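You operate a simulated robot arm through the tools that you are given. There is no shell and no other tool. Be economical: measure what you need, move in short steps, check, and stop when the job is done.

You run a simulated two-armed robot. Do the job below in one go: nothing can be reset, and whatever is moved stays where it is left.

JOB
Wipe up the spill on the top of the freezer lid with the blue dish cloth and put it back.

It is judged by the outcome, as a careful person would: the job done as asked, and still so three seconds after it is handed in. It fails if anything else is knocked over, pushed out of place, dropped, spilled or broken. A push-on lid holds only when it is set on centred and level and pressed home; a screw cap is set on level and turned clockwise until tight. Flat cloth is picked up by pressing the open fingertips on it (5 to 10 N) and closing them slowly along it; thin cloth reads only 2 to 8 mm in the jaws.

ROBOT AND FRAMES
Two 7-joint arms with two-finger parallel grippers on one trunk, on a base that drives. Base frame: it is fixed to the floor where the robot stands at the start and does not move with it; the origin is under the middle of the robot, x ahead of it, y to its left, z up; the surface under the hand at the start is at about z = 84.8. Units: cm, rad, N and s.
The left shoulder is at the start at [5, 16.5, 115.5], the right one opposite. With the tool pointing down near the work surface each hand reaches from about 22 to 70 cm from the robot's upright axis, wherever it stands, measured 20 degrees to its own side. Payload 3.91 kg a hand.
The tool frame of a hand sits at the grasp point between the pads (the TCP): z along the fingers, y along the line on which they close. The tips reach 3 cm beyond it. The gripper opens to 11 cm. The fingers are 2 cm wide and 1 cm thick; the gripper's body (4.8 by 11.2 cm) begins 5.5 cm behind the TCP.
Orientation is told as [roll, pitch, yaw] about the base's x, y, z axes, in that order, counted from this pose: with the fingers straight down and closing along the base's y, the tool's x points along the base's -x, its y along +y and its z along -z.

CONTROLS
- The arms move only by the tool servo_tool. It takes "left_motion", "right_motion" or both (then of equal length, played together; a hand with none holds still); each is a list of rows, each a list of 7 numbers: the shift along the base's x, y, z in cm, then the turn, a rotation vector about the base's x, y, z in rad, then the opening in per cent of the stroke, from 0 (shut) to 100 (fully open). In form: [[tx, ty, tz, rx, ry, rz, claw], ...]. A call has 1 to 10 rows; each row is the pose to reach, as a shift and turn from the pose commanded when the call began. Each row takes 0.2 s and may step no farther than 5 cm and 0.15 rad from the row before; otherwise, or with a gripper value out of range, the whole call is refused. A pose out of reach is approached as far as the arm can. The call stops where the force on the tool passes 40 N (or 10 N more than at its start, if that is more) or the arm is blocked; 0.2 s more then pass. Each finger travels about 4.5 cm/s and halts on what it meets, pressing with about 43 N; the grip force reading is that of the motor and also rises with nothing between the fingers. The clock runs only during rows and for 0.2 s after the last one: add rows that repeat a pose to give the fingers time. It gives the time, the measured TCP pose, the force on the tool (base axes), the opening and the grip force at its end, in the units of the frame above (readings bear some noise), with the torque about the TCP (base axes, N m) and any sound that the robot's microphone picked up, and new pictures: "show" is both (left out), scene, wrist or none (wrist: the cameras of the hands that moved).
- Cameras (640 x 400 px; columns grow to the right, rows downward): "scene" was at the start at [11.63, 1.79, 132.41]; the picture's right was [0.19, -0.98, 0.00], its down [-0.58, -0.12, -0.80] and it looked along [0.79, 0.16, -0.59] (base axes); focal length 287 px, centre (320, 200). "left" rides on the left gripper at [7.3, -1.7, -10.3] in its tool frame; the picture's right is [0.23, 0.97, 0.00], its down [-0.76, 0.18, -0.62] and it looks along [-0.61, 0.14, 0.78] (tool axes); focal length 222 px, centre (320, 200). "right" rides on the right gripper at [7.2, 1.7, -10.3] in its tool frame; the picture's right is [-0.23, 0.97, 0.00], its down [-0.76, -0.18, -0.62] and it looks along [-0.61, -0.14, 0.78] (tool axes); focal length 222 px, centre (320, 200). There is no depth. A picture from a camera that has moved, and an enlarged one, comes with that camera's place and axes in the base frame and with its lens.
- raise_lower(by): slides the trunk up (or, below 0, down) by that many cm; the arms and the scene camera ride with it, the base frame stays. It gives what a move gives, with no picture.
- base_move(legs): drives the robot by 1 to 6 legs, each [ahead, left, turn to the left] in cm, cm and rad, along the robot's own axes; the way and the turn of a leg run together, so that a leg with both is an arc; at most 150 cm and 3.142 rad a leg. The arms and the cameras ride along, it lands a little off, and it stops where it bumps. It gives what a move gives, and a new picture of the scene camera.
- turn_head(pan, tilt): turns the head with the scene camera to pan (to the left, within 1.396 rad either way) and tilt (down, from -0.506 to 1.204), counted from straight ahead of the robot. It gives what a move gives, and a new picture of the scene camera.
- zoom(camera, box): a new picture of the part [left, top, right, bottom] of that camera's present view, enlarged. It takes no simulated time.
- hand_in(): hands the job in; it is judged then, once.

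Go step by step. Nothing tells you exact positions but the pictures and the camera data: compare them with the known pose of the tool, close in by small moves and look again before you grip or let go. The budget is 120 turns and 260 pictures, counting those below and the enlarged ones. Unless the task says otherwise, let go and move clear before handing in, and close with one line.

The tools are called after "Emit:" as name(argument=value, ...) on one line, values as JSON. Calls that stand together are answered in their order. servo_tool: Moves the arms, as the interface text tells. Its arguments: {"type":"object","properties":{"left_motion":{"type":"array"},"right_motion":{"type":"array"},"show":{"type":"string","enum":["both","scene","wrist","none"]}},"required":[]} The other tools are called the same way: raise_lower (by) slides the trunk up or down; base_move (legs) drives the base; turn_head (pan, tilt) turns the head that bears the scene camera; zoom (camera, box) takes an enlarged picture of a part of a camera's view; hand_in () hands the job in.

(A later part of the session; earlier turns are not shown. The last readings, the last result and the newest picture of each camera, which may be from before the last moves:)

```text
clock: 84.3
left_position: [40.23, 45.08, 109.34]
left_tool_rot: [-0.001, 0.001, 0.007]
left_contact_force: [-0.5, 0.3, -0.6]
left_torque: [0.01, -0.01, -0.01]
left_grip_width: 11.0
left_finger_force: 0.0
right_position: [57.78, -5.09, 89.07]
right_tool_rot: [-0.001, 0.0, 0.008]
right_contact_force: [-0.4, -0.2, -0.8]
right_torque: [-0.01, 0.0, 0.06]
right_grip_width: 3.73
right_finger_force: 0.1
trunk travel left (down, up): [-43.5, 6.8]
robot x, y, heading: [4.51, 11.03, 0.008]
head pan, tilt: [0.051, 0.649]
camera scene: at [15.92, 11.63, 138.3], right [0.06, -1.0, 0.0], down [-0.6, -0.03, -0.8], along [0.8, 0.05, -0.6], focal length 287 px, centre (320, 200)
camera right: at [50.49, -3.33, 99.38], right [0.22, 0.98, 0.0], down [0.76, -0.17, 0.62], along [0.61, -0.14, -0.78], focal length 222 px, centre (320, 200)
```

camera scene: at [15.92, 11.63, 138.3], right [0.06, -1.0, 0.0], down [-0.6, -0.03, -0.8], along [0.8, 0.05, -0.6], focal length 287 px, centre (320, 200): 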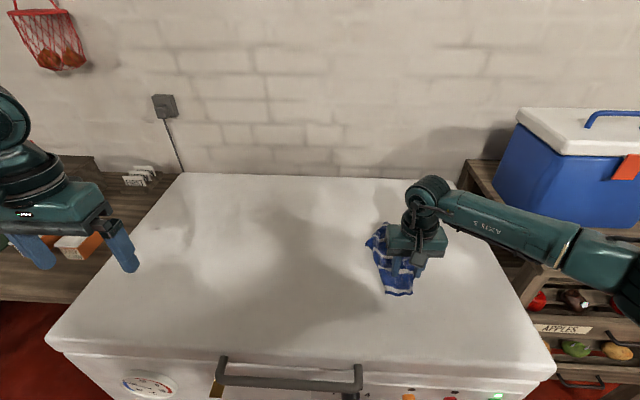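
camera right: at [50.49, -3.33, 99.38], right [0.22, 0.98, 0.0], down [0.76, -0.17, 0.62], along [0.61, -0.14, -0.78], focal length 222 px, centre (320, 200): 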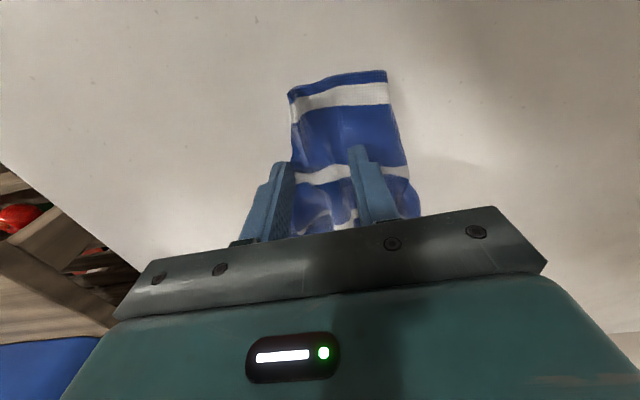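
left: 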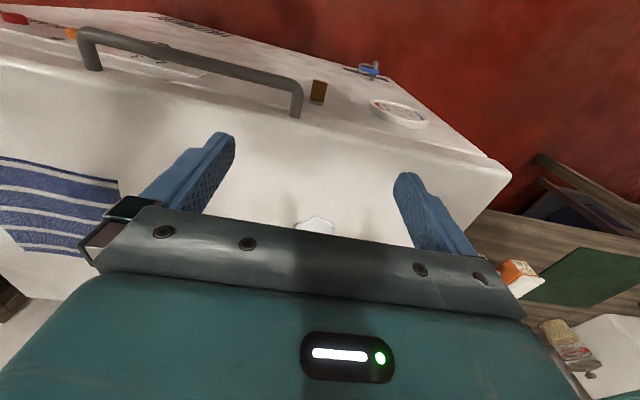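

Emit:
servo_tool(right_motion=[[-1, 0.4, 0, 0, 0, 0, 26], [-1, 0.4, -0.6, 0, 0, 0, 26], [-1, 0.4, -1.2, 0, 0, 0, 26], [-1, 0.4, -1.3, 0, 0, 0, 22], [-1, 0.4, -1.3, 0, 0, 0, 17], [-1, 0.4, -1.3, 0, 0, 0, 12], [-1, 0.4, -1.3, 0, 0, 0, 7], [-1, 0.4, -1.3, 0, 0, 0, 2], [-1, 0.4, -1.3, 0, 0, 0, 0], [-1, 0.4, -1.3, 0, 0, 0, 0]], show="none")

Emit:
servo_tool(right_motion=[[0, 0, 2, 0, 0, 0, 0], [0, -0.5, 5, 0, 0, 0, 0], [0, -1, 8, 0, 0, 0, 0], [0, -1.5, 11, 0, 0, 0, 0], [0, -2, 13, 0, 0, 0, 0], [0, -3, 13, 0, 0, 0, 0], [0, -3, 13, 0, 0, 0, 0]])

```text
clock: 86.5
left_position: [39.96, 45.05, 109.38]
left_tool_rot: [-0.002, -0.003, 0.009]
left_contact_force: [0.6, 0.3, -0.3]
left_torque: [-0.03, -0.02, 0.0]
left_grip_width: 11.0
left_finger_force: 0.1
right_position: [56.83, -4.53, 88.19]
right_tool_rot: [0.004, -0.007, 0.006]
right_contact_force: [-0.3, 6.2, 29.0]
right_torque: [0.48, -0.07, 0.01]
right_grip_width: 0.21
right_finger_force: 42.7
trunk travel left (down, up): [-43.5, 6.8]
robot x, y, heading: [4.08, 11.13, 0.007]
head pan, tilt: [0.051, 0.649]
```

```text
clock: 88.1
left_position: [40.28, 45.09, 109.26]
left_tool_rot: [0.001, 0.001, 0.009]
left_contact_force: [-0.1, 0.0, -0.3]
left_torque: [-0.01, -0.01, 0.0]
left_grip_width: 10.98
left_finger_force: 0.1
right_position: [56.69, -7.8, 100.6]
right_tool_rot: [0.002, -0.001, 0.007]
right_contact_force: [0.0, 0.4, -0.8]
right_torque: [0.01, -0.02, 0.01]
right_grip_width: 0.19
right_finger_force: 42.2
trunk travel left (down, up): [-43.5, 6.8]
robot x, y, heading: [4.1, 11.27, 0.008]
head pan, tilt: [0.051, 0.649]
camera scene: at [15.92, 11.65, 138.3], right [0.06, -1.0, 0.0], down [-0.6, -0.03, -0.8], along [0.8, 0.05, -0.6], focal length 287 px, centre (320, 200)
camera right: at [49.48, -5.97, 110.99], right [0.22, 0.98, 0.0], down [0.76, -0.17, 0.62], along [0.61, -0.14, -0.78], focal length 222 px, centre (320, 200)
```

scene: 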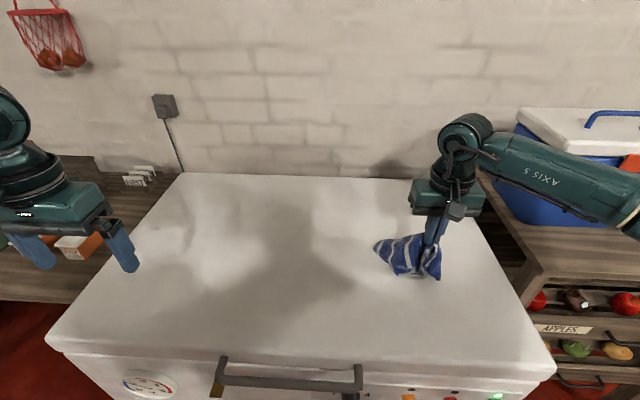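
right: 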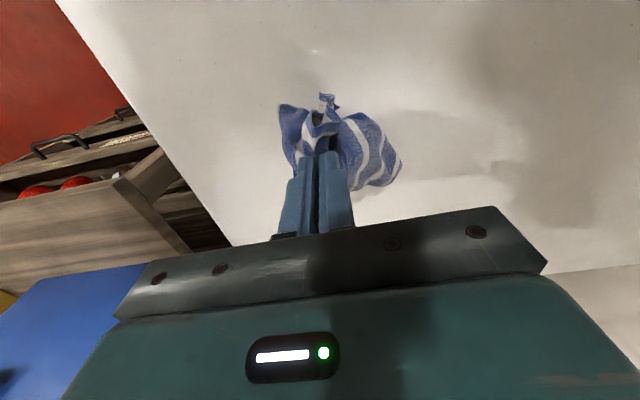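

I'll lay it down again, drawing slightly right and toward the robot so it spreads.

Emit:
servo_tool(right_motion=[[0, -0.5, -2, 0, 0, 0, 0], [-0.3, -1, -4, 0, 0, 0, 0], [-0.6, -1.5, -6, 0, 0, 0, 0], [-1, -2, -8, 0, 0, 0, 0], [-1.4, -3, -10, 0, 0, 0, 0], [-1.8, -4, -12, 0, 0, 0, 0], [-2, -4.5, -12.3, 0, 0, 0, 0], [-2, -4.5, -12.3, 0, 0, 0, 8], [-2, -4.5, -12, 0, 0, 0, 16], [-2, -4.5, -10, 0, 0, 0, 16]], show="none")

Emit:
servo_tool(right_motion=[[0, 0, 3, 0, 0, 0, 16], [-2, -1, 7, 0, 0, 0, 16], [-5, -2, 10, 0, 0, 0, 16], [-9, -3, 11, 0, 0, 0, 16], [-13, -4, 11, 0, 0, 0, 16]], show="scene")

Emit:
zoom(camera="scene", box=[326, 200, 486, 300])

```text
clock: 90.3
left_position: [40.26, 45.03, 109.28]
left_tool_rot: [0.0, 0.001, 0.009]
left_contact_force: [-0.2, 0.3, 0.5]
left_torque: [0.01, 0.0, -0.03]
left_grip_width: 11.0
left_finger_force: 0.0
right_position: [54.62, -12.3, 90.84]
right_tool_rot: [0.001, -0.003, 0.006]
right_contact_force: [-0.1, -0.1, -0.8]
right_torque: [0.01, 0.03, 0.01]
right_grip_width: 1.76
right_finger_force: 0.1
trunk travel left (down, up): [-43.5, 6.8]
robot x, y, heading: [4.47, 11.12, 0.007]
head pan, tilt: [0.051, 0.649]
```

```text
clock: 91.5
left_position: [40.2, 44.93, 109.31]
left_tool_rot: [0.0, -0.001, 0.008]
left_contact_force: [-0.5, 0.3, 0.5]
left_torque: [0.03, -0.02, 0.02]
left_grip_width: 11.02
left_finger_force: 0.1
right_position: [41.56, -16.26, 101.76]
right_tool_rot: [0.0, -0.002, 0.008]
right_contact_force: [0.3, 0.4, 0.0]
right_torque: [0.01, -0.02, -0.02]
right_grip_width: 1.77
right_finger_force: 0.1
trunk travel left (down, up): [-43.5, 6.8]
robot x, y, heading: [4.03, 10.97, 0.007]
head pan, tilt: [0.051, 0.649]
camera scene: at [15.85, 11.61, 138.31], right [0.06, -1.0, 0.0], down [-0.6, -0.03, -0.8], along [0.8, 0.05, -0.6], focal length 287 px, centre (320, 200)
```

scene: 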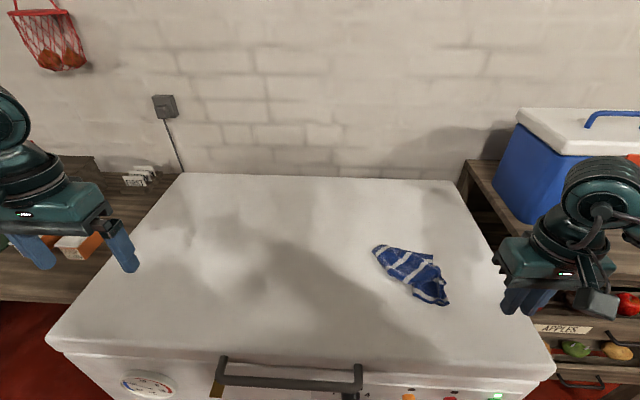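

```text
4.00 times, centred on (406, 250) of scene
camera zoom: at [15.85, 11.61, 138.31], right [0.06, -1.0, 0.0], down [-0.6, -0.03, -0.8], along [0.8, 0.05, -0.6], focal length 1148 px, centre (-24, 0)
```

zoom: 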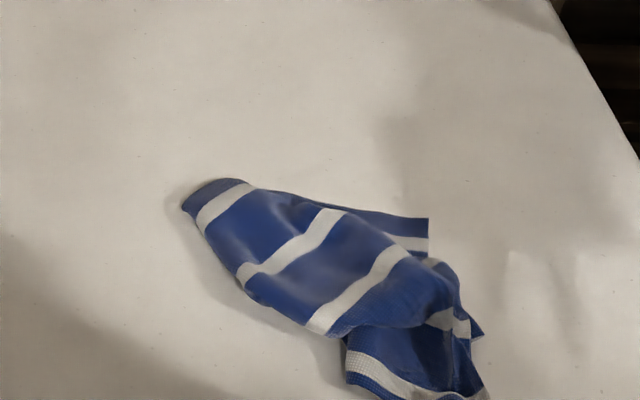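

That made it worse: it is bunched and about 8 cm too near. I'll inspect it closely to find the corners.

Emit:
zoom(camera="scene", box=[360, 236, 460, 311])

```text
5.33 times, centred on (410, 274) of scene
camera zoom: at [15.85, 11.61, 138.31], right [0.06, -1.0, 0.0], down [-0.6, -0.03, -0.8], along [0.8, 0.05, -0.6], focal length 1531 px, centre (-160, -192)
```

zoom: 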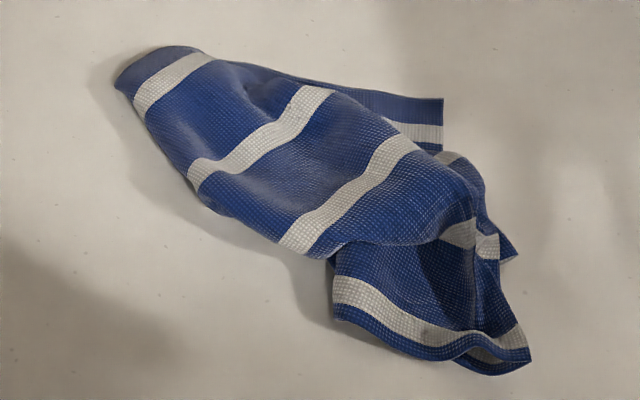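

The far edge runs from about [66, 2] to [66, −13] and the near edge is tucked. I'll use both hands: take the two ends of the far edge, lift, and lay the cloth out away from me. I'll shift the base right first so both arms can reach.

Emit:
base_move(legs=[[0, -9, 0]])

```text
clock: 92.9
left_position: [40.3, 36.09, 109.19]
left_tool_rot: [0.0, 0.001, 0.008]
left_contact_force: [0.0, -0.7, 0.3]
left_torque: [-0.03, 0.01, 0.01]
left_grip_width: 10.99
left_finger_force: 0.1
right_position: [41.71, -25.08, 101.7]
right_tool_rot: [0.0, -0.001, 0.006]
right_contact_force: [-0.1, 0.0, 0.2]
right_torque: [-0.03, -0.02, -0.01]
right_grip_width: 1.75
right_finger_force: 0.0
trunk travel left (down, up): [-43.5, 6.8]
robot x, y, heading: [4.11, 2.46, 0.008]
head pan, tilt: [0.051, 0.649]
camera scene: at [15.98, 2.72, 138.3], right [0.06, -1.0, 0.0], down [-0.6, -0.03, -0.8], along [0.8, 0.05, -0.6], focal length 287 px, centre (320, 200)
```

scene: 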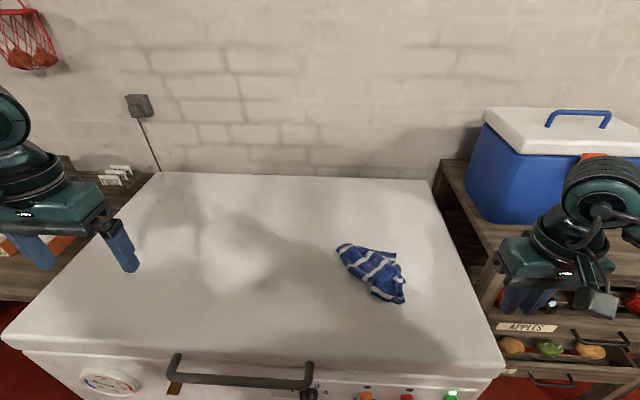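

Emit:
servo_tool(right_motion=[[4, 2, 0, 0, 0, 0, 20], [8, 4, 0, 0, 0, 0, 26], [12, 6, 0, 0, 0, 0, 26], [16, 8.5, -2, 0, 0, 0, 26], [20, 11, -4, 0, 0, 0, 26], [23.3, 13, -7, 0, 0, 0, 26], [23.3, 13, -9.5, 0, 0, 0, 26], [23.3, 13, -11, 0, 0, 0, 26]])

Emit:
zoom(camera="scene", box=[310, 225, 430, 315])

```text
refused: row 4 steps farther than a row can; nothing moved
```

```text
4.44 times, centred on (370, 270) of scene
camera zoom: at [15.98, 2.72, 138.3], right [0.06, -1.0, 0.0], down [-0.6, -0.03, -0.8], along [0.8, 0.05, -0.6], focal length 1276 px, centre (98, -111)
```

zoom: 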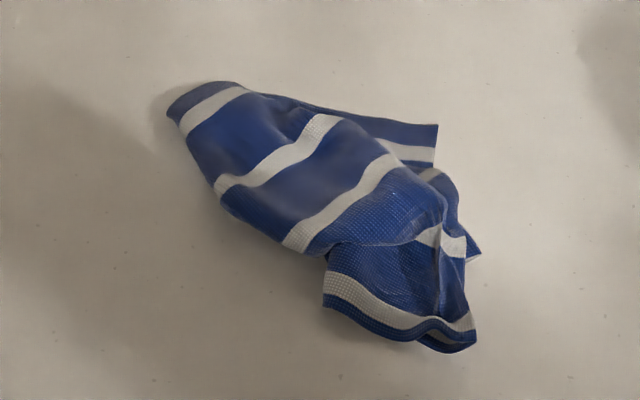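

Emit:
servo_tool(right_motion=[[3.5, 2, 0, 0, 0, 0, 20], [7, 4, 0, 0, 0, 0, 26], [10.5, 6, 0, 0, 0, 0, 26], [14, 8, -1, 0, 0, 0, 26], [17.5, 10, -3, 0, 0, 0, 26], [20.5, 12, -5, 0, 0, 0, 26], [23.3, 13, -7, 0, 0, 0, 26], [23.3, 13, -9.5, 0, 0, 0, 26], [23.3, 13, -11, 0, 0, 0, 26]])

Emit:
zoom(camera="right", box=[180, 80, 420, 230])

```text
clock: 94.9
left_position: [40.28, 36.1, 109.31]
left_tool_rot: [0.001, 0.0, 0.008]
left_contact_force: [-0.2, -0.2, -0.1]
left_torque: [0.02, -0.03, -0.01]
left_grip_width: 11.01
left_finger_force: 0.1
right_position: [65.17, -12.09, 90.78]
right_tool_rot: [0.002, -0.001, 0.009]
right_contact_force: [0.0, -0.2, 0.6]
right_torque: [0.02, -0.02, 0.0]
right_grip_width: 2.87
right_finger_force: 0.1
trunk travel left (down, up): [-43.5, 6.8]
robot x, y, heading: [4.26, 2.32, 0.004]
head pan, tilt: [0.051, 0.649]
camera scene: at [16.0, 2.77, 138.3], right [0.06, -1.0, 0.0], down [-0.6, -0.04, -0.8], along [0.8, 0.05, -0.6], focal length 287 px, centre (320, 200)
camera right: at [57.96, -10.29, 101.12], right [0.22, 0.98, 0.0], down [0.76, -0.17, 0.62], along [0.61, -0.14, -0.78], focal length 222 px, centre (320, 200)
```

scene: 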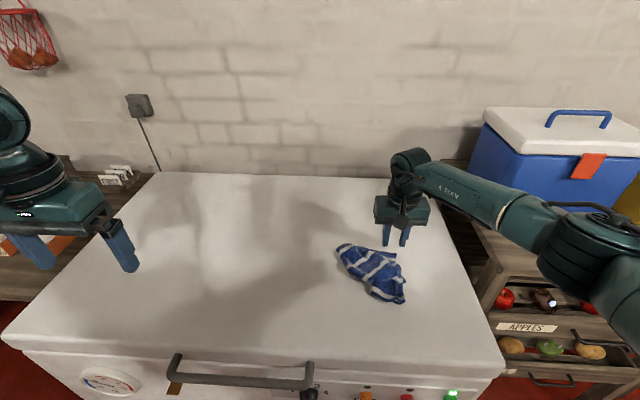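
right: 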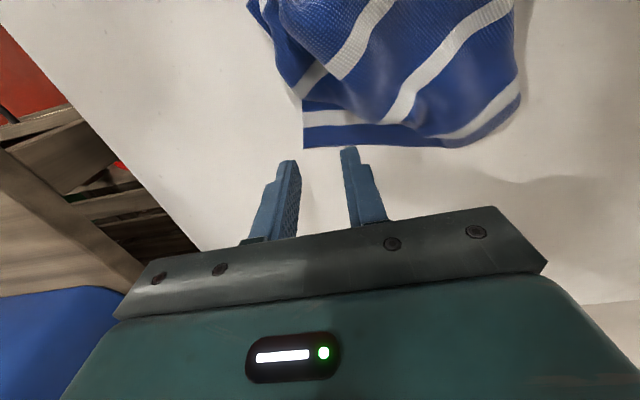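

```text
2.67 times, centred on (300, 155) of right
camera zoom: at [57.96, -10.29, 101.12], right [0.22, 0.98, 0.0], down [0.76, -0.17, 0.62], along [0.61, -0.14, -0.78], focal length 592 px, centre (373, 320)
```

zoom: 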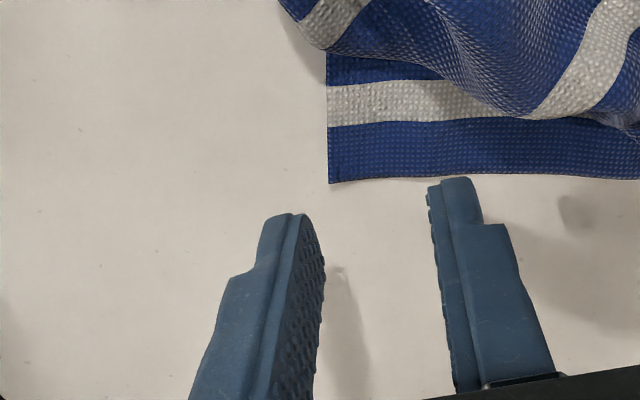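

I can see the far-right corner at about [65.3, −13.4]. I'll pinch just inside it.

Emit:
servo_tool(right_motion=[[-1.3, 0.8, 0, 0, 0, 0, 21], [-1.3, 0.8, -1.2, 0, 0, 0, 21], [-1.3, 0.8, -2.2, 0, 0, 0, 21], [-1.3, 0.8, -2.9, 0, 0, 0, 21], [-1.3, 0.8, -2.9, 0, 0, 0, 18], [-1.3, 0.8, -2.9, 0, 0, 0, 14], [-1.3, 0.8, -2.9, 0, 0, 0, 10], [-1.3, 0.8, -2.9, 0, 0, 0, 6], [-1.3, 0.8, -2.9, 0, 0, 0, 2], [-1.3, 0.8, -2.9, 0, 0, 0, 0]], show="wrist")

```text
clock: 97.1
left_position: [40.21, 36.13, 109.26]
left_tool_rot: [0.0, -0.002, 0.008]
left_contact_force: [-0.6, -0.8, -0.4]
left_torque: [0.02, 0.0, 0.01]
left_grip_width: 11.02
left_finger_force: 0.0
right_position: [63.75, -11.25, 87.87]
right_tool_rot: [0.001, -0.001, 0.007]
right_contact_force: [-0.4, -1.1, 7.4]
right_torque: [-0.05, 0.06, 0.02]
right_grip_width: 0.2
right_finger_force: 41.9
trunk travel left (down, up): [-43.5, 6.8]
robot x, y, heading: [4.11, 1.94, 0.007]
head pan, tilt: [0.051, 0.649]
camera right: at [56.53, -9.44, 98.36], right [0.22, 0.98, 0.0], down [0.76, -0.17, 0.62], along [0.61, -0.14, -0.78], focal length 222 px, centre (320, 200)
```

right: 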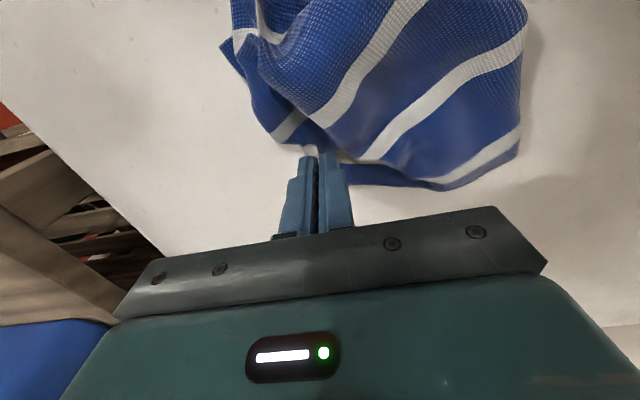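

The corner is gripped. I'll draw it to the right at low height to straighten the far edge.

Emit:
servo_tool(right_motion=[[0, -0.5, 1, 0, 0, 0, 0], [0.5, -2, 2, 0, 0, 0, 0], [1, -3.5, 2.5, 0, 0, 0, 0], [2, -5, 2.5, 0, 0, 0, 0], [3, -6.5, 2.5, 0, 0, 0, 0], [3, -6.5, 2.5, 0, 0, 0, 0]])

Emit:
zoom(camera="scene", box=[310, 225, 430, 315])

```text
clock: 98.5
left_position: [40.32, 36.15, 109.28]
left_tool_rot: [-0.001, -0.001, 0.009]
left_contact_force: [0.3, -0.4, 0.2]
left_torque: [-0.01, 0.03, -0.01]
left_grip_width: 10.99
left_finger_force: 0.1
right_position: [66.68, -17.79, 90.48]
right_tool_rot: [0.003, 0.0, 0.007]
right_contact_force: [0.5, 0.0, -1.9]
right_torque: [0.01, -0.02, 0.01]
right_grip_width: 0.19
right_finger_force: 41.8
trunk travel left (down, up): [-43.5, 6.8]
robot x, y, heading: [4.52, 2.26, 0.005]
head pan, tilt: [0.051, 0.649]
camera scene: at [15.98, 2.76, 138.3], right [0.06, -1.0, 0.0], down [-0.6, -0.03, -0.8], along [0.8, 0.05, -0.6], focal length 287 px, centre (320, 200)
camera right: at [59.54, -16.03, 100.75], right [0.22, 0.98, 0.0], down [0.76, -0.17, 0.62], along [0.61, -0.14, -0.78], focal length 222 px, centre (320, 200)
```

scene: 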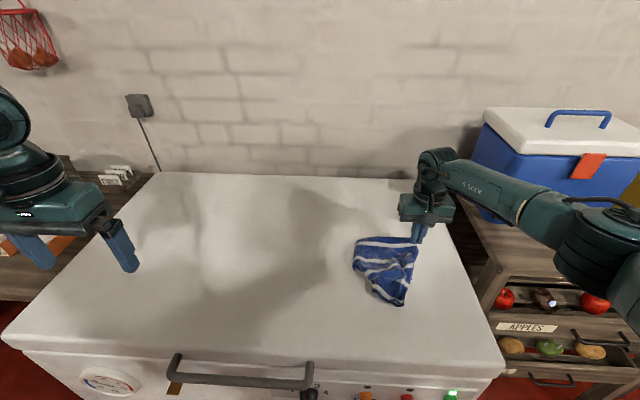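
right: 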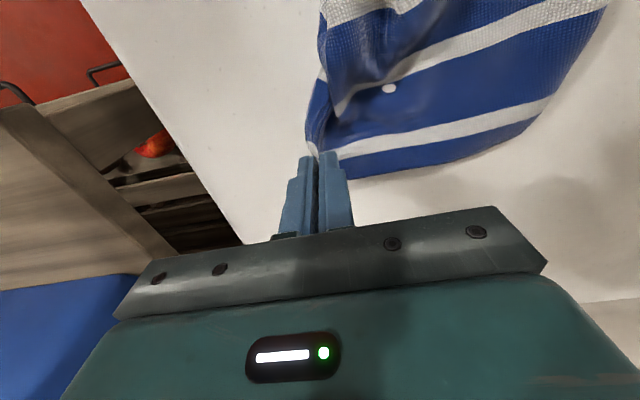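

```text
4.44 times, centred on (370, 270) of scene
camera zoom: at [15.98, 2.76, 138.3], right [0.06, -1.0, 0.0], down [-0.6, -0.03, -0.8], along [0.8, 0.05, -0.6], focal length 1276 px, centre (98, -111)
```

zoom: 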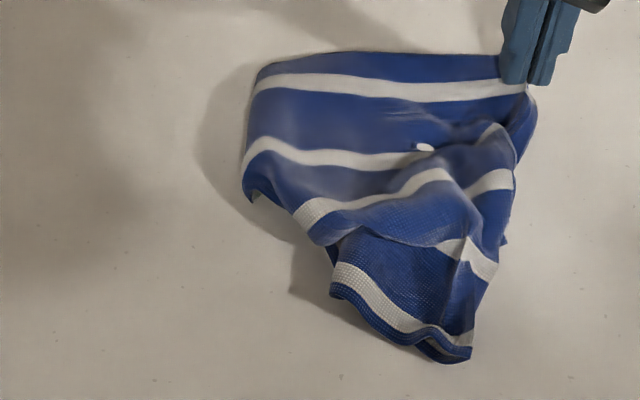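

The far edge is now straight, with the left part still folded under. I'll lift the corner to let it fall open.

Emit:
servo_tool(right_motion=[[-0.5, 0, 2.5, 0, 0, 0, 0], [-1, 0, 5, 0, 0, 0, 0], [-1.5, 0, 8, 0, 0, 0, 0], [-2, 0, 11, 0, 0, 0, 0], [-3, 0, 14, 0, 0, 0, 0], [-4, 0, 17, 0, 0, 0, 0], [-5, 0, 20, 0, 0, 0, 0], [-6, 0, 22, 0, 0, 0, 0], [-6, 0, 22, 0, 0, 0, 0]])

Emit:
zoom(camera="scene", box=[310, 195, 470, 315])

```text
clock: 100.5
left_position: [40.2, 36.03, 109.29]
left_tool_rot: [-0.001, 0.0, 0.009]
left_contact_force: [-0.6, -0.9, 0.3]
left_torque: [0.02, 0.0, -0.01]
left_grip_width: 11.01
left_finger_force: 0.0
right_position: [60.85, -17.61, 112.51]
right_tool_rot: [0.002, -0.002, 0.007]
right_contact_force: [0.4, 0.0, -0.4]
right_torque: [0.02, 0.03, 0.02]
right_grip_width: 0.23
right_finger_force: 41.7
trunk travel left (down, up): [-43.5, 6.8]
robot x, y, heading: [4.33, 2.13, 0.006]
head pan, tilt: [0.051, 0.649]
camera scene: at [16.0, 2.76, 138.3], right [0.06, -1.0, 0.0], down [-0.6, -0.03, -0.8], along [0.8, 0.05, -0.6], focal length 287 px, centre (320, 200)
camera right: at [53.57, -15.86, 122.87], right [0.22, 0.98, 0.0], down [0.76, -0.17, 0.62], along [0.61, -0.14, -0.78], focal length 222 px, centre (320, 200)
```

scene: 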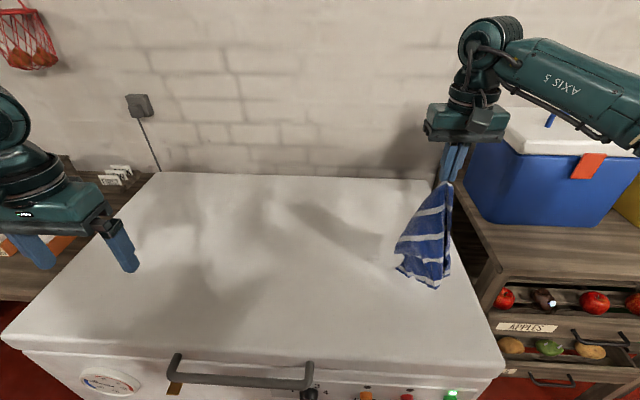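
right: 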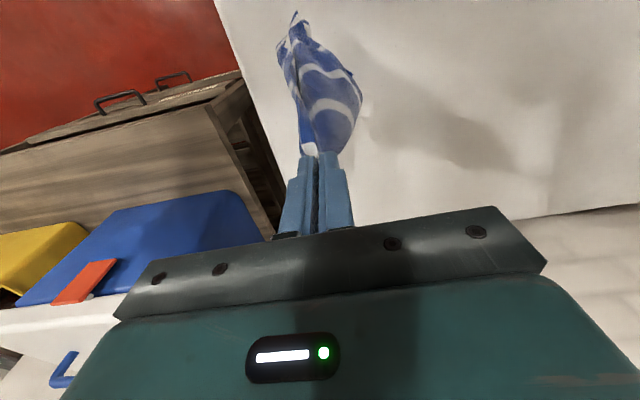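

```text
3.33 times, centred on (390, 255) of scene
camera zoom: at [16.0, 2.76, 138.3], right [0.06, -1.0, 0.0], down [-0.6, -0.03, -0.8], along [0.8, 0.05, -0.6], focal length 957 px, centre (87, 17)
```

zoom: 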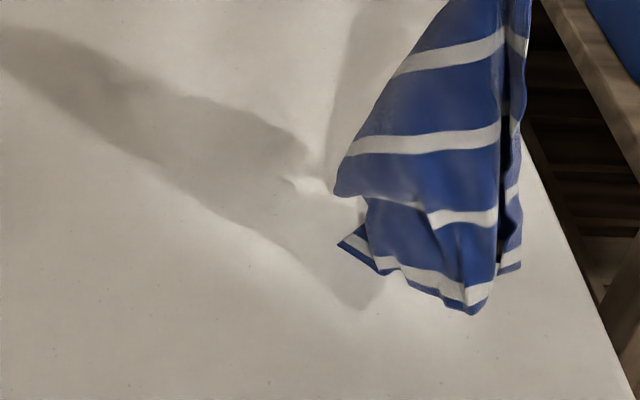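

The cloth is hanging open from its far-right corner with the near edge on the lid. I'll lay it away from me, tilting the fingers outward to reach.

Emit:
servo_tool(right_motion=[[1, 0.3, -2, 0, -0.06, 0, 0], [2, 0.6, -4.5, 0, -0.12, 0, 0], [3.5, 0.9, -7, 0, -0.18, 0, 0], [5, 1.2, -9.5, 0, -0.24, 0, 0], [6.5, 1.5, -12, 0, -0.3, 0, 0], [8.2, 1.8, -14.5, 0, -0.36, 0, 0], [10, 2, -17, 0, -0.42, 0, 0], [12, 2.2, -19.5, 0, -0.48, 0, 0], [14, 2.3, -21.5, 0, -0.54, 0, 0], [15.5, 2.3, -23, 0, -0.6, 0, 0]])

Emit:
zoom(camera="scene", box=[310, 195, 470, 315])

```text
clock: 102.7
left_position: [40.3, 36.02, 109.2]
left_tool_rot: [0.001, 0.0, 0.009]
left_contact_force: [0.4, -0.2, -0.2]
left_torque: [0.0, -0.02, 0.0]
left_grip_width: 11.02
left_finger_force: 0.0
right_position: [76.24, -15.59, 89.42]
right_tool_rot: [-0.006, -0.602, 0.009]
right_contact_force: [0.0, -0.5, 0.4]
right_torque: [0.04, 0.01, 0.02]
right_grip_width: 0.2
right_finger_force: 41.8
trunk travel left (down, up): [-43.5, 6.8]
robot x, y, heading: [4.37, 2.19, 0.006]
head pan, tilt: [0.051, 0.649]
camera scene: at [16.0, 2.77, 138.3], right [0.06, -1.0, 0.0], down [-0.6, -0.03, -0.8], along [0.8, 0.05, -0.6], focal length 287 px, centre (320, 200)
camera right: at [64.51, -13.83, 93.74], right [0.18, 0.98, 0.13], down [0.28, -0.17, 0.95], along [0.94, -0.14, -0.3], focal length 222 px, centre (320, 200)
```

scene: 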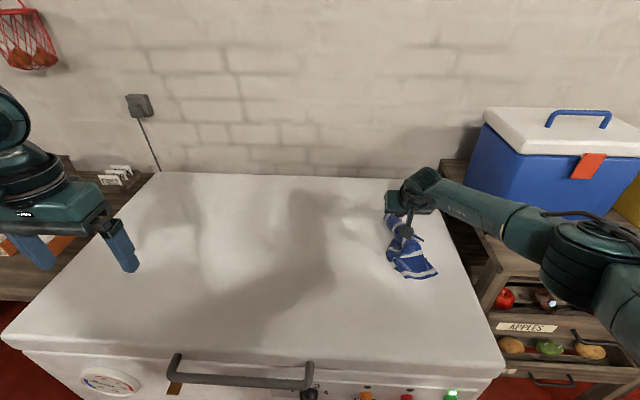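
right: 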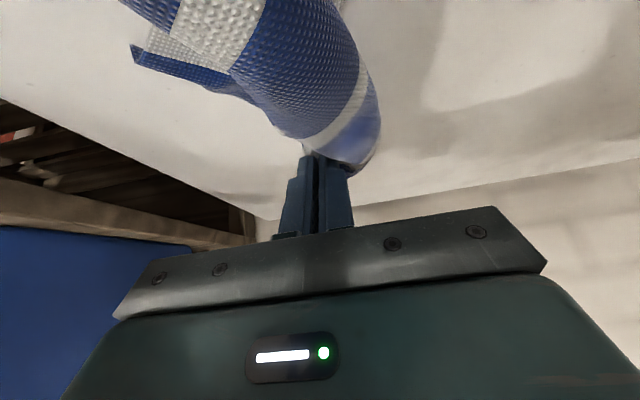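

```text
3.33 times, centred on (390, 255) of scene
camera zoom: at [16.0, 2.77, 138.3], right [0.06, -1.0, 0.0], down [-0.6, -0.03, -0.8], along [0.8, 0.05, -0.6], focal length 957 px, centre (87, 17)
```

zoom: 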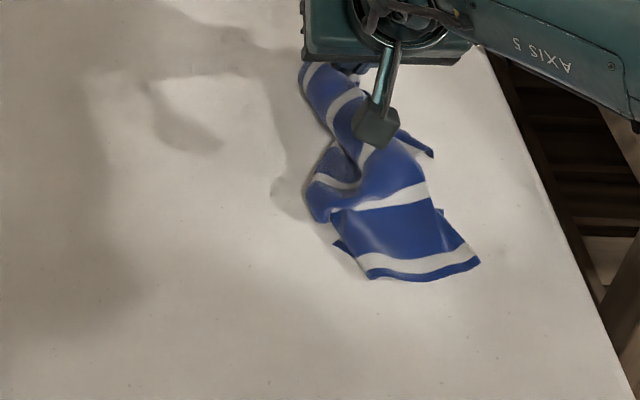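

I'll set this corner down, release, and back off to look.

Emit:
servo_tool(right_motion=[[0.8, 0, -0.8, 0, 0, 0, 0], [1, 0, -1.3, 0, 0, 0, 6], [1, 0, -1.3, 0, 0, 0, 14], [0.5, 0, -0.5, 0, 0, 0, 18], [-0.5, 0, 1.5, 0, 0, 0, 18], [-2, 0, 5, 0, 0.1, 0, 18], [-4, 0, 8, 0, 0.2, 0, 18], [-7, -0.5, 11, 0, 0.3, 0, 18], [-10, -1.5, 13, 0, 0.42, 0, 18], [-13, -2.5, 14, 0, 0.54, 0, 18]], show="none")

Emit:
servo_tool(right_motion=[[-4, -2, 0, 0, 0.06, 0, 18], [-8, -4, 0, 0, 0.06, 0, 18], [-12, -6, 0, 0, 0.06, 0, 18], [-16, -8, 0, 0, 0.06, 0, 18]], show="scene")

Emit:
zoom(camera="scene", box=[330, 195, 450, 285])

```text
clock: 104.9
left_position: [40.21, 35.99, 109.32]
left_tool_rot: [0.001, 0.0, 0.009]
left_contact_force: [-0.5, -0.5, -0.2]
left_torque: [-0.03, -0.02, -0.04]
left_grip_width: 10.99
left_finger_force: 0.0
right_position: [63.23, -17.97, 103.48]
right_tool_rot: [-0.001, -0.058, 0.009]
right_contact_force: [0.0, 0.0, 0.5]
right_torque: [0.03, -0.03, 0.03]
right_grip_width: 1.98
right_finger_force: 0.1
trunk travel left (down, up): [-43.5, 6.8]
robot x, y, heading: [4.13, 2.16, 0.006]
head pan, tilt: [0.051, 0.649]
```

```text
clock: 105.9
left_position: [40.12, 36.1, 109.31]
left_tool_rot: [0.002, -0.002, 0.007]
left_contact_force: [-0.1, 0.9, -0.3]
left_torque: [0.03, 0.0, 0.01]
left_grip_width: 11.03
left_finger_force: 0.0
right_position: [46.97, -25.96, 103.5]
right_tool_rot: [0.002, -0.001, 0.007]
right_contact_force: [-0.2, -0.3, -0.1]
right_torque: [0.01, 0.0, 0.03]
right_grip_width: 1.98
right_finger_force: 0.0
trunk travel left (down, up): [-43.5, 6.8]
robot x, y, heading: [4.05, 1.83, 0.007]
head pan, tilt: [0.051, 0.649]
camera scene: at [15.9, 2.71, 138.31], right [0.06, -1.0, 0.0], down [-0.6, -0.03, -0.8], along [0.8, 0.05, -0.6], focal length 287 px, centre (320, 200)
```

scene: 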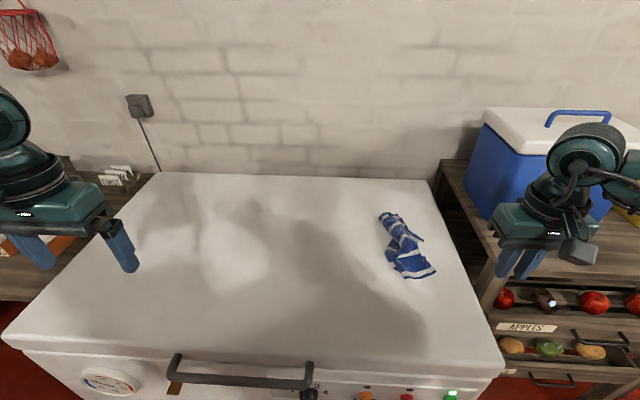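

```text
4.44 times, centred on (390, 240) of scene
camera zoom: at [15.9, 2.71, 138.31], right [0.06, -1.0, 0.0], down [-0.6, -0.03, -0.8], along [0.8, 0.05, -0.6], focal length 1276 px, centre (9, 22)
```

zoom: 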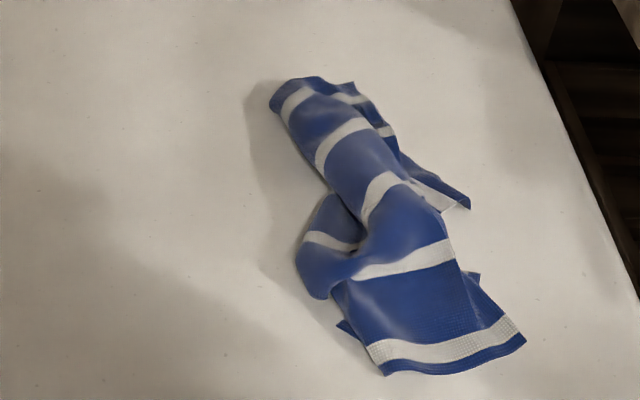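

The length is now right but the cloth is bunched in width. I'll pinch the loop on its left side near [66, −11.5] and pull it left.

Emit:
servo_tool(right_motion=[[3.5, 2.5, 0, 0, 0, 0, 30], [7, 5, 0, 0, 0, 0, 36], [10.5, 7.5, 0, 0, 0, 0, 36], [14, 10, -1, 0, 0, 0, 36], [17, 12.5, -3, 0, 0, 0, 36], [18.7, 14.5, -6, 0, 0, 0, 36], [18.7, 14.5, -9, 0, 0, 0, 36], [18.7, 14.5, -10, 0, 0, 0, 36]])

```text
clock: 107.7
left_position: [40.38, 36.12, 109.22]
left_tool_rot: [-0.001, 0.002, 0.009]
left_contact_force: [0.1, 0.7, 0.4]
left_torque: [0.02, 0.01, 0.02]
left_grip_width: 11.0
left_finger_force: 0.1
right_position: [65.92, -11.38, 93.28]
right_tool_rot: [0.002, -0.001, 0.007]
right_contact_force: [-0.2, 0.1, -0.6]
right_torque: [0.01, 0.0, 0.01]
right_grip_width: 3.93
right_finger_force: 0.2
trunk travel left (down, up): [-43.5, 6.8]
robot x, y, heading: [4.3, 2.21, 0.008]
head pan, tilt: [0.051, 0.649]
camera scene: at [15.99, 2.78, 138.3], right [0.06, -1.0, 0.0], down [-0.6, -0.04, -0.8], along [0.8, 0.05, -0.6], focal length 287 px, centre (320, 200)
camera right: at [58.75, -9.61, 103.77], right [0.22, 0.98, 0.0], down [0.76, -0.17, 0.62], along [0.61, -0.14, -0.78], focal length 222 px, centre (320, 200)
```

scene: 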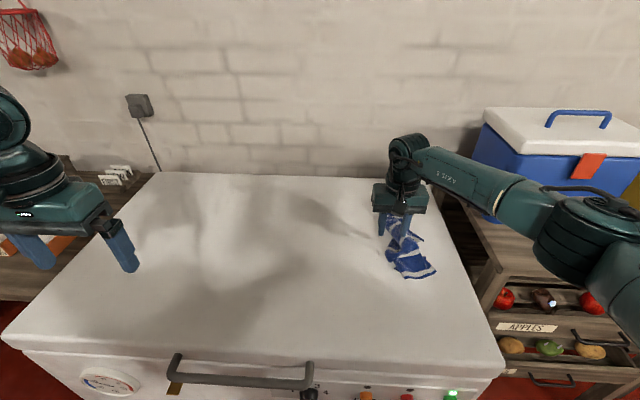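
right: 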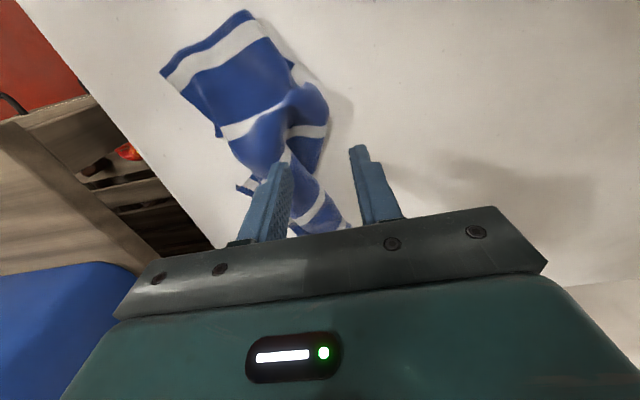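

Emit:
servo_tool(right_motion=[[-2, 0, -1, 0, 0, 0, 36], [-2, 0, -3, 0, 0, 0, 36], [-2, 0, -4.5, 0, 0, 0, 36], [-2, 0, -5.1, 0, 0, 0, 32], [-2, 0, -5.1, 0, 0, 0, 26], [-2, 0, -5.1, 0, 0, 0, 20], [-2, 0, -5.1, 0, 0, 0, 14], [-2, 0, -5.1, 0, 0, 0, 8], [-2, 0, -5.1, 0, 0, 0, 2], [-2, 0, -5.1, 0, 0, 0, 0]], show="none")

Emit:
servo_tool(right_motion=[[0, 0, 0.5, 0, 0, 0, 0], [0, 1, 2, 0, 0, 0, 0], [0, 3, 3, 0, 0, 0, 0], [0, 5, 4, 0, 0, 0, 0], [0, 7, 4, 0, 0, 0, 0], [0, 9, 4, 0, 0, 0, 0], [0, 11, 3, 0, 0, 0, 0], [0, 11, 3, 0, 0, 0, 0]])

Emit:
zoom(camera="scene", box=[310, 195, 450, 300])

```text
clock: 109.9
left_position: [40.34, 36.14, 109.37]
left_tool_rot: [-0.001, -0.001, 0.008]
left_contact_force: [-0.3, -0.3, 0.2]
left_torque: [0.0, 0.0, -0.02]
left_grip_width: 11.0
left_finger_force: 0.3
right_position: [63.96, -11.54, 88.35]
right_tool_rot: [0.001, 0.0, 0.007]
right_contact_force: [-0.4, -0.3, 2.7]
right_torque: [0.01, 0.03, -0.01]
right_grip_width: 0.27
right_finger_force: 42.9
trunk travel left (down, up): [-43.5, 6.8]
robot x, y, heading: [4.21, 2.08, 0.003]
head pan, tilt: [0.051, 0.649]
```

```text
clock: 111.7
left_position: [40.32, 36.08, 109.36]
left_tool_rot: [0.0, -0.001, 0.009]
left_contact_force: [0.1, -0.3, -0.1]
left_torque: [0.02, 0.0, 0.02]
left_grip_width: 11.0
left_finger_force: 0.0
right_position: [63.77, -0.38, 91.48]
right_tool_rot: [0.001, -0.002, 0.006]
right_contact_force: [0.5, 0.1, 0.0]
right_torque: [0.01, -0.02, -0.01]
right_grip_width: 0.25
right_finger_force: 42.9
trunk travel left (down, up): [-43.5, 6.8]
robot x, y, heading: [4.17, 1.83, 0.005]
head pan, tilt: [0.051, 0.649]
camera scene: at [15.98, 2.73, 138.3], right [0.06, -1.0, 0.0], down [-0.6, -0.03, -0.8], along [0.8, 0.05, -0.6], focal length 287 px, centre (320, 200)
camera right: at [56.6, 1.34, 101.76], right [0.22, 0.98, 0.0], down [0.76, -0.17, 0.62], along [0.61, -0.14, -0.78], focal length 222 px, centre (320, 200)
```

scene: 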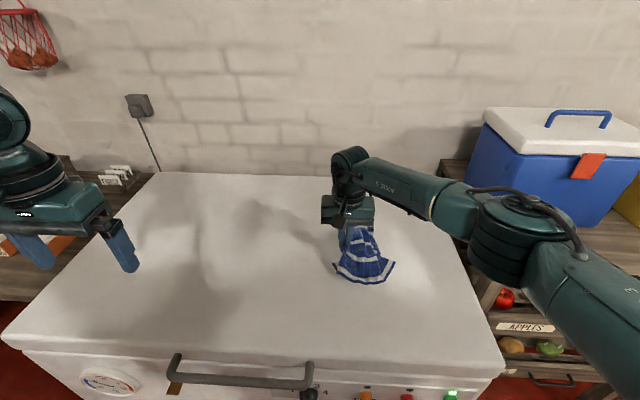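
right: 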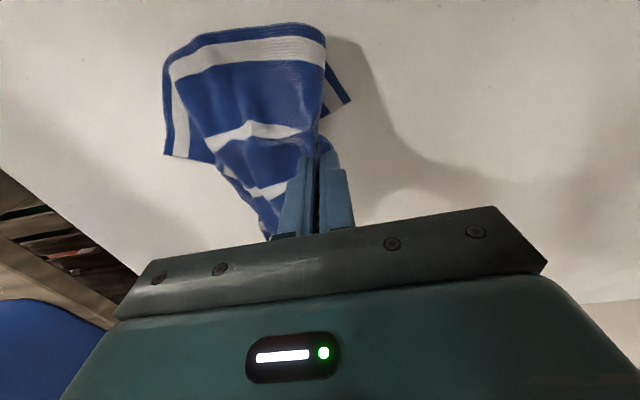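

```text
3.81 times, centred on (380, 248) of scene
camera zoom: at [15.98, 2.73, 138.3], right [0.06, -1.0, 0.0], down [-0.6, -0.03, -0.8], along [0.8, 0.05, -0.6], focal length 1094 px, centre (91, 19)
```

zoom: 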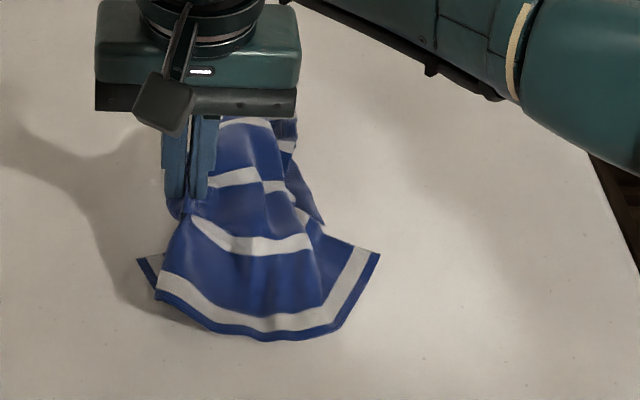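

The near edge has fanned out fully. I'll move the pinched middle outward to about [68, −4], set it down, and then pull the far edge out.

Emit:
servo_tool(right_motion=[[1, -1, 0.5, 0, 0, 0, 0], [2.5, -2, 0.5, 0, 0, 0, 0], [4, -3, -0.5, 0, 0, 0, 0], [4.5, -3.5, -2, 0, 0, 0, 0], [4.5, -3.5, -3, 0, 0, 0, 0], [4.5, -3.5, -3, 0, 0, 0, 8], [4.5, -3.5, -2.5, 0, 0, 0, 18], [3.5, -3.5, 0, 0, 0, 0, 18], [1.5, -3.5, 4, 0, 0, 0, 18], [-1.5, -3.5, 7, 0, 0, 0, 18]], show="none")

Emit:
servo_tool(right_motion=[[-3.5, -3, 1, 0, 0, 0, 18], [-7, -6, 2, 0, 0, 0, 18], [-10, -9, 3, 0, 0, 0, 18], [-13, -12, 4, 0, 0, 0, 18], [-16, -15, 5, 0, 0, 0, 18]], show="scene")

Emit:
zoom(camera="scene", box=[310, 195, 450, 300])

```text
clock: 113.9
left_position: [40.21, 36.16, 109.22]
left_tool_rot: [0.001, -0.002, 0.009]
left_contact_force: [0.2, -1.0, 0.0]
left_torque: [0.02, -0.02, -0.02]
left_grip_width: 11.0
left_finger_force: 0.0
right_position: [62.36, -4.0, 98.37]
right_tool_rot: [0.002, 0.001, 0.003]
right_contact_force: [-0.3, 0.0, 1.1]
right_torque: [-0.01, 0.01, -0.03]
right_grip_width: 1.93
right_finger_force: 0.1
right hand out of reach, approached as far as the arm can: row 3, 4, 5, 6, 7
trunk travel left (down, up): [-43.5, 6.8]
robot x, y, heading: [4.3, 2.06, 0.011]
head pan, tilt: [0.051, 0.649]
```

```text
clock: 115.1
left_position: [40.26, 36.14, 109.29]
left_tool_rot: [0.002, -0.001, 0.009]
left_contact_force: [-0.4, -0.4, -0.2]
left_torque: [0.0, 0.0, -0.02]
left_grip_width: 10.99
left_finger_force: 0.1
right_position: [46.32, -18.76, 103.51]
right_tool_rot: [0.0, -0.002, 0.007]
right_contact_force: [0.1, 0.1, 0.1]
right_torque: [-0.02, -0.02, 0.0]
right_grip_width: 1.99
right_finger_force: 0.1
trunk travel left (down, up): [-43.5, 6.8]
robot x, y, heading: [3.99, 2.24, 0.006]
head pan, tilt: [0.051, 0.649]
camera scene: at [15.91, 2.7, 138.31], right [0.06, -1.0, 0.0], down [-0.6, -0.03, -0.8], along [0.8, 0.05, -0.6], focal length 287 px, centre (320, 200)
```

scene: 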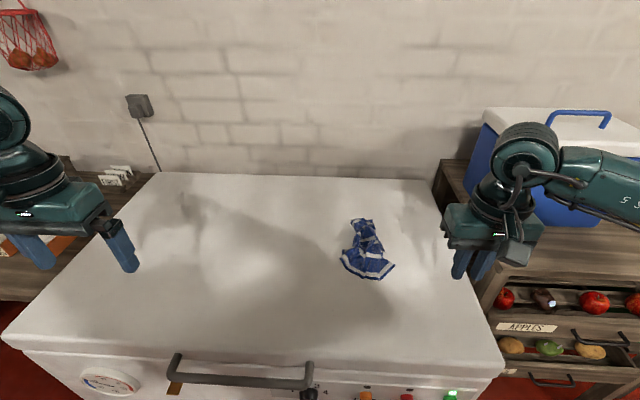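

```text
3.81 times, centred on (380, 248) of scene
camera zoom: at [15.91, 2.7, 138.31], right [0.06, -1.0, 0.0], down [-0.6, -0.03, -0.8], along [0.8, 0.05, -0.6], focal length 1094 px, centre (91, 19)
```

zoom: 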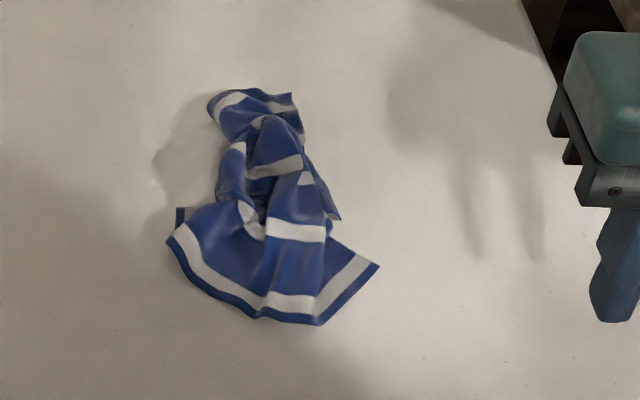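

Good progress: it spans x 57–78 and is centred near [67, −5]. Next I'll widen the far end by pulling its left corner, near [76, −3], to the left with tilted fingers.

Emit:
servo_tool(right_motion=[[3.5, 2, 0, 0, -0.06, 0, 25], [7, 4, 0, 0, -0.12, 0, 30], [10.5, 6, 0, 0, -0.18, 0, 30], [14, 8, 0, 0, -0.24, 0, 30], [17.5, 10, -1, 0, -0.3, 0, 30], [21, 12, -3, 0, -0.38, 0, 30], [24, 14, -5, 0, -0.46, 0, 30], [26.5, 15.3, -8, 0, -0.55, 0, 30], [27.7, 15.3, -11, 0, -0.55, 0, 30], [27.7, 15.3, -12.5, 0, -0.55, 0, 30]])

Emit:
zoom(camera="right", box=[200, 60, 440, 210])

```text
clock: 117.3
left_position: [40.28, 36.08, 109.23]
left_tool_rot: [0.0, 0.0, 0.009]
left_contact_force: [-0.4, 0.2, -0.4]
left_torque: [-0.01, -0.03, -0.03]
left_grip_width: 10.98
left_finger_force: 0.0
right_position: [74.23, -3.53, 90.63]
right_tool_rot: [-0.004, -0.55, 0.009]
right_contact_force: [0.2, 0.3, 0.2]
right_torque: [-0.04, 0.02, -0.02]
right_grip_width: 3.32
right_finger_force: 0.0
trunk travel left (down, up): [-43.5, 6.8]
robot x, y, heading: [4.36, 1.79, 0.008]
head pan, tilt: [0.051, 0.649]
camera scene: at [15.99, 2.75, 138.3], right [0.06, -1.0, 0.0], down [-0.6, -0.03, -0.8], along [0.8, 0.05, -0.6], focal length 287 px, centre (320, 200)
camera right: at [62.62, -1.84, 95.76], right [0.19, 0.98, 0.12], down [0.32, -0.17, 0.93], along [0.93, -0.14, -0.35], focal length 222 px, centre (320, 200)
```

scene: 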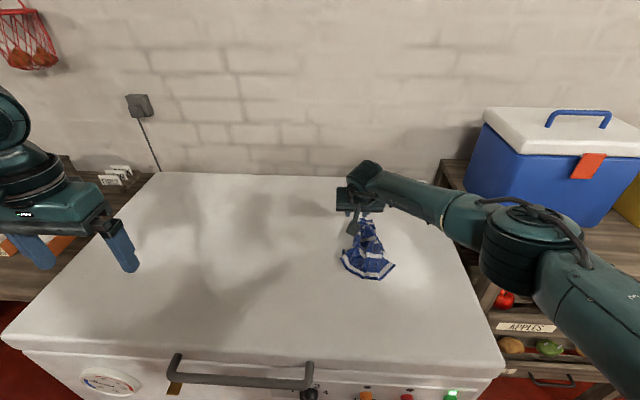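
right: 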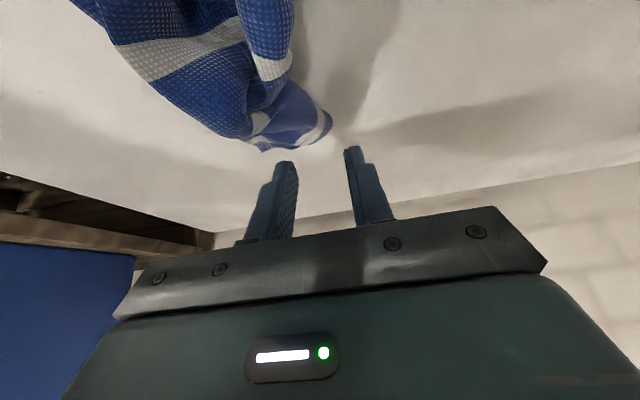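

```text
2.67 times, centred on (320, 135) of right
camera zoom: at [62.62, -1.84, 95.76], right [0.19, 0.98, 0.12], down [0.32, -0.17, 0.93], along [0.93, -0.14, -0.35], focal length 592 px, centre (320, 373)
```

zoom: 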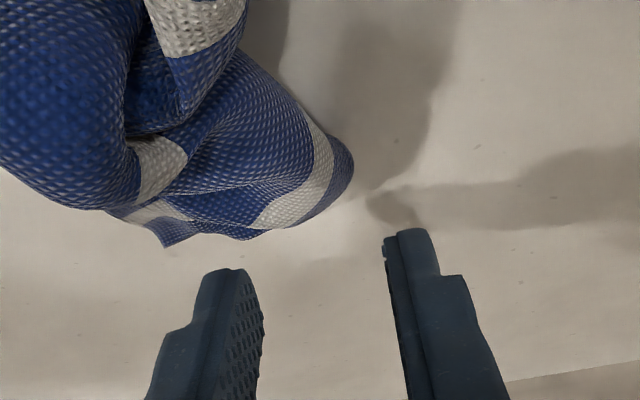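

Emit:
servo_tool(right_motion=[[-1.5, -0.3, 0, 0, 0, 0, 30], [-2.8, -0.3, 0, 0, 0, 0, 30], [-2.8, -0.3, -1.5, 0, 0, 0, 30], [-2.8, -0.3, -2.6, 0, 0, 0, 27], [-2.8, -0.3, -2.9, 0, 0, 0, 22], [-2.8, -0.3, -2.9, 0, 0, 0, 17], [-2.8, -0.3, -2.9, 0, 0, 0, 12], [-2.8, -0.3, -2.9, 0, 0, 0, 7], [-2.8, -0.3, -2.9, 0, 0, 0, 2], [-2.8, -0.3, -2.9, 0, 0, 0, 0]], show="wrist")

```text
clock: 119.5
left_position: [40.2, 36.1, 109.38]
left_tool_rot: [0.0, -0.001, 0.01]
left_contact_force: [-0.6, 0.1, 0.2]
left_torque: [0.02, 0.01, 0.0]
left_grip_width: 10.98
left_finger_force: 0.1
right_position: [71.23, -3.97, 88.05]
right_tool_rot: [-0.003, -0.554, 0.01]
right_contact_force: [1.1, -1.9, 15.7]
right_torque: [-0.14, -0.15, -0.04]
right_grip_width: 0.18
right_finger_force: 38.8
trunk travel left (down, up): [-43.5, 6.8]
robot x, y, heading: [4.08, 2.03, 0.01]
head pan, tilt: [0.051, 0.649]
camera right: at [59.7, -2.11, 93.02], right [0.19, 0.98, 0.12], down [0.32, -0.17, 0.93], along [0.93, -0.14, -0.35], focal length 222 px, centre (320, 200)
```

right: 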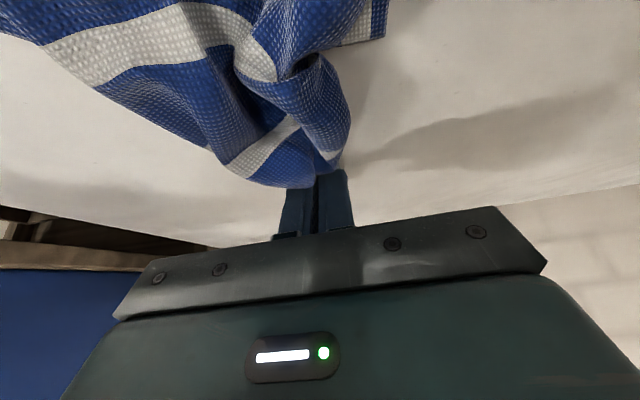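

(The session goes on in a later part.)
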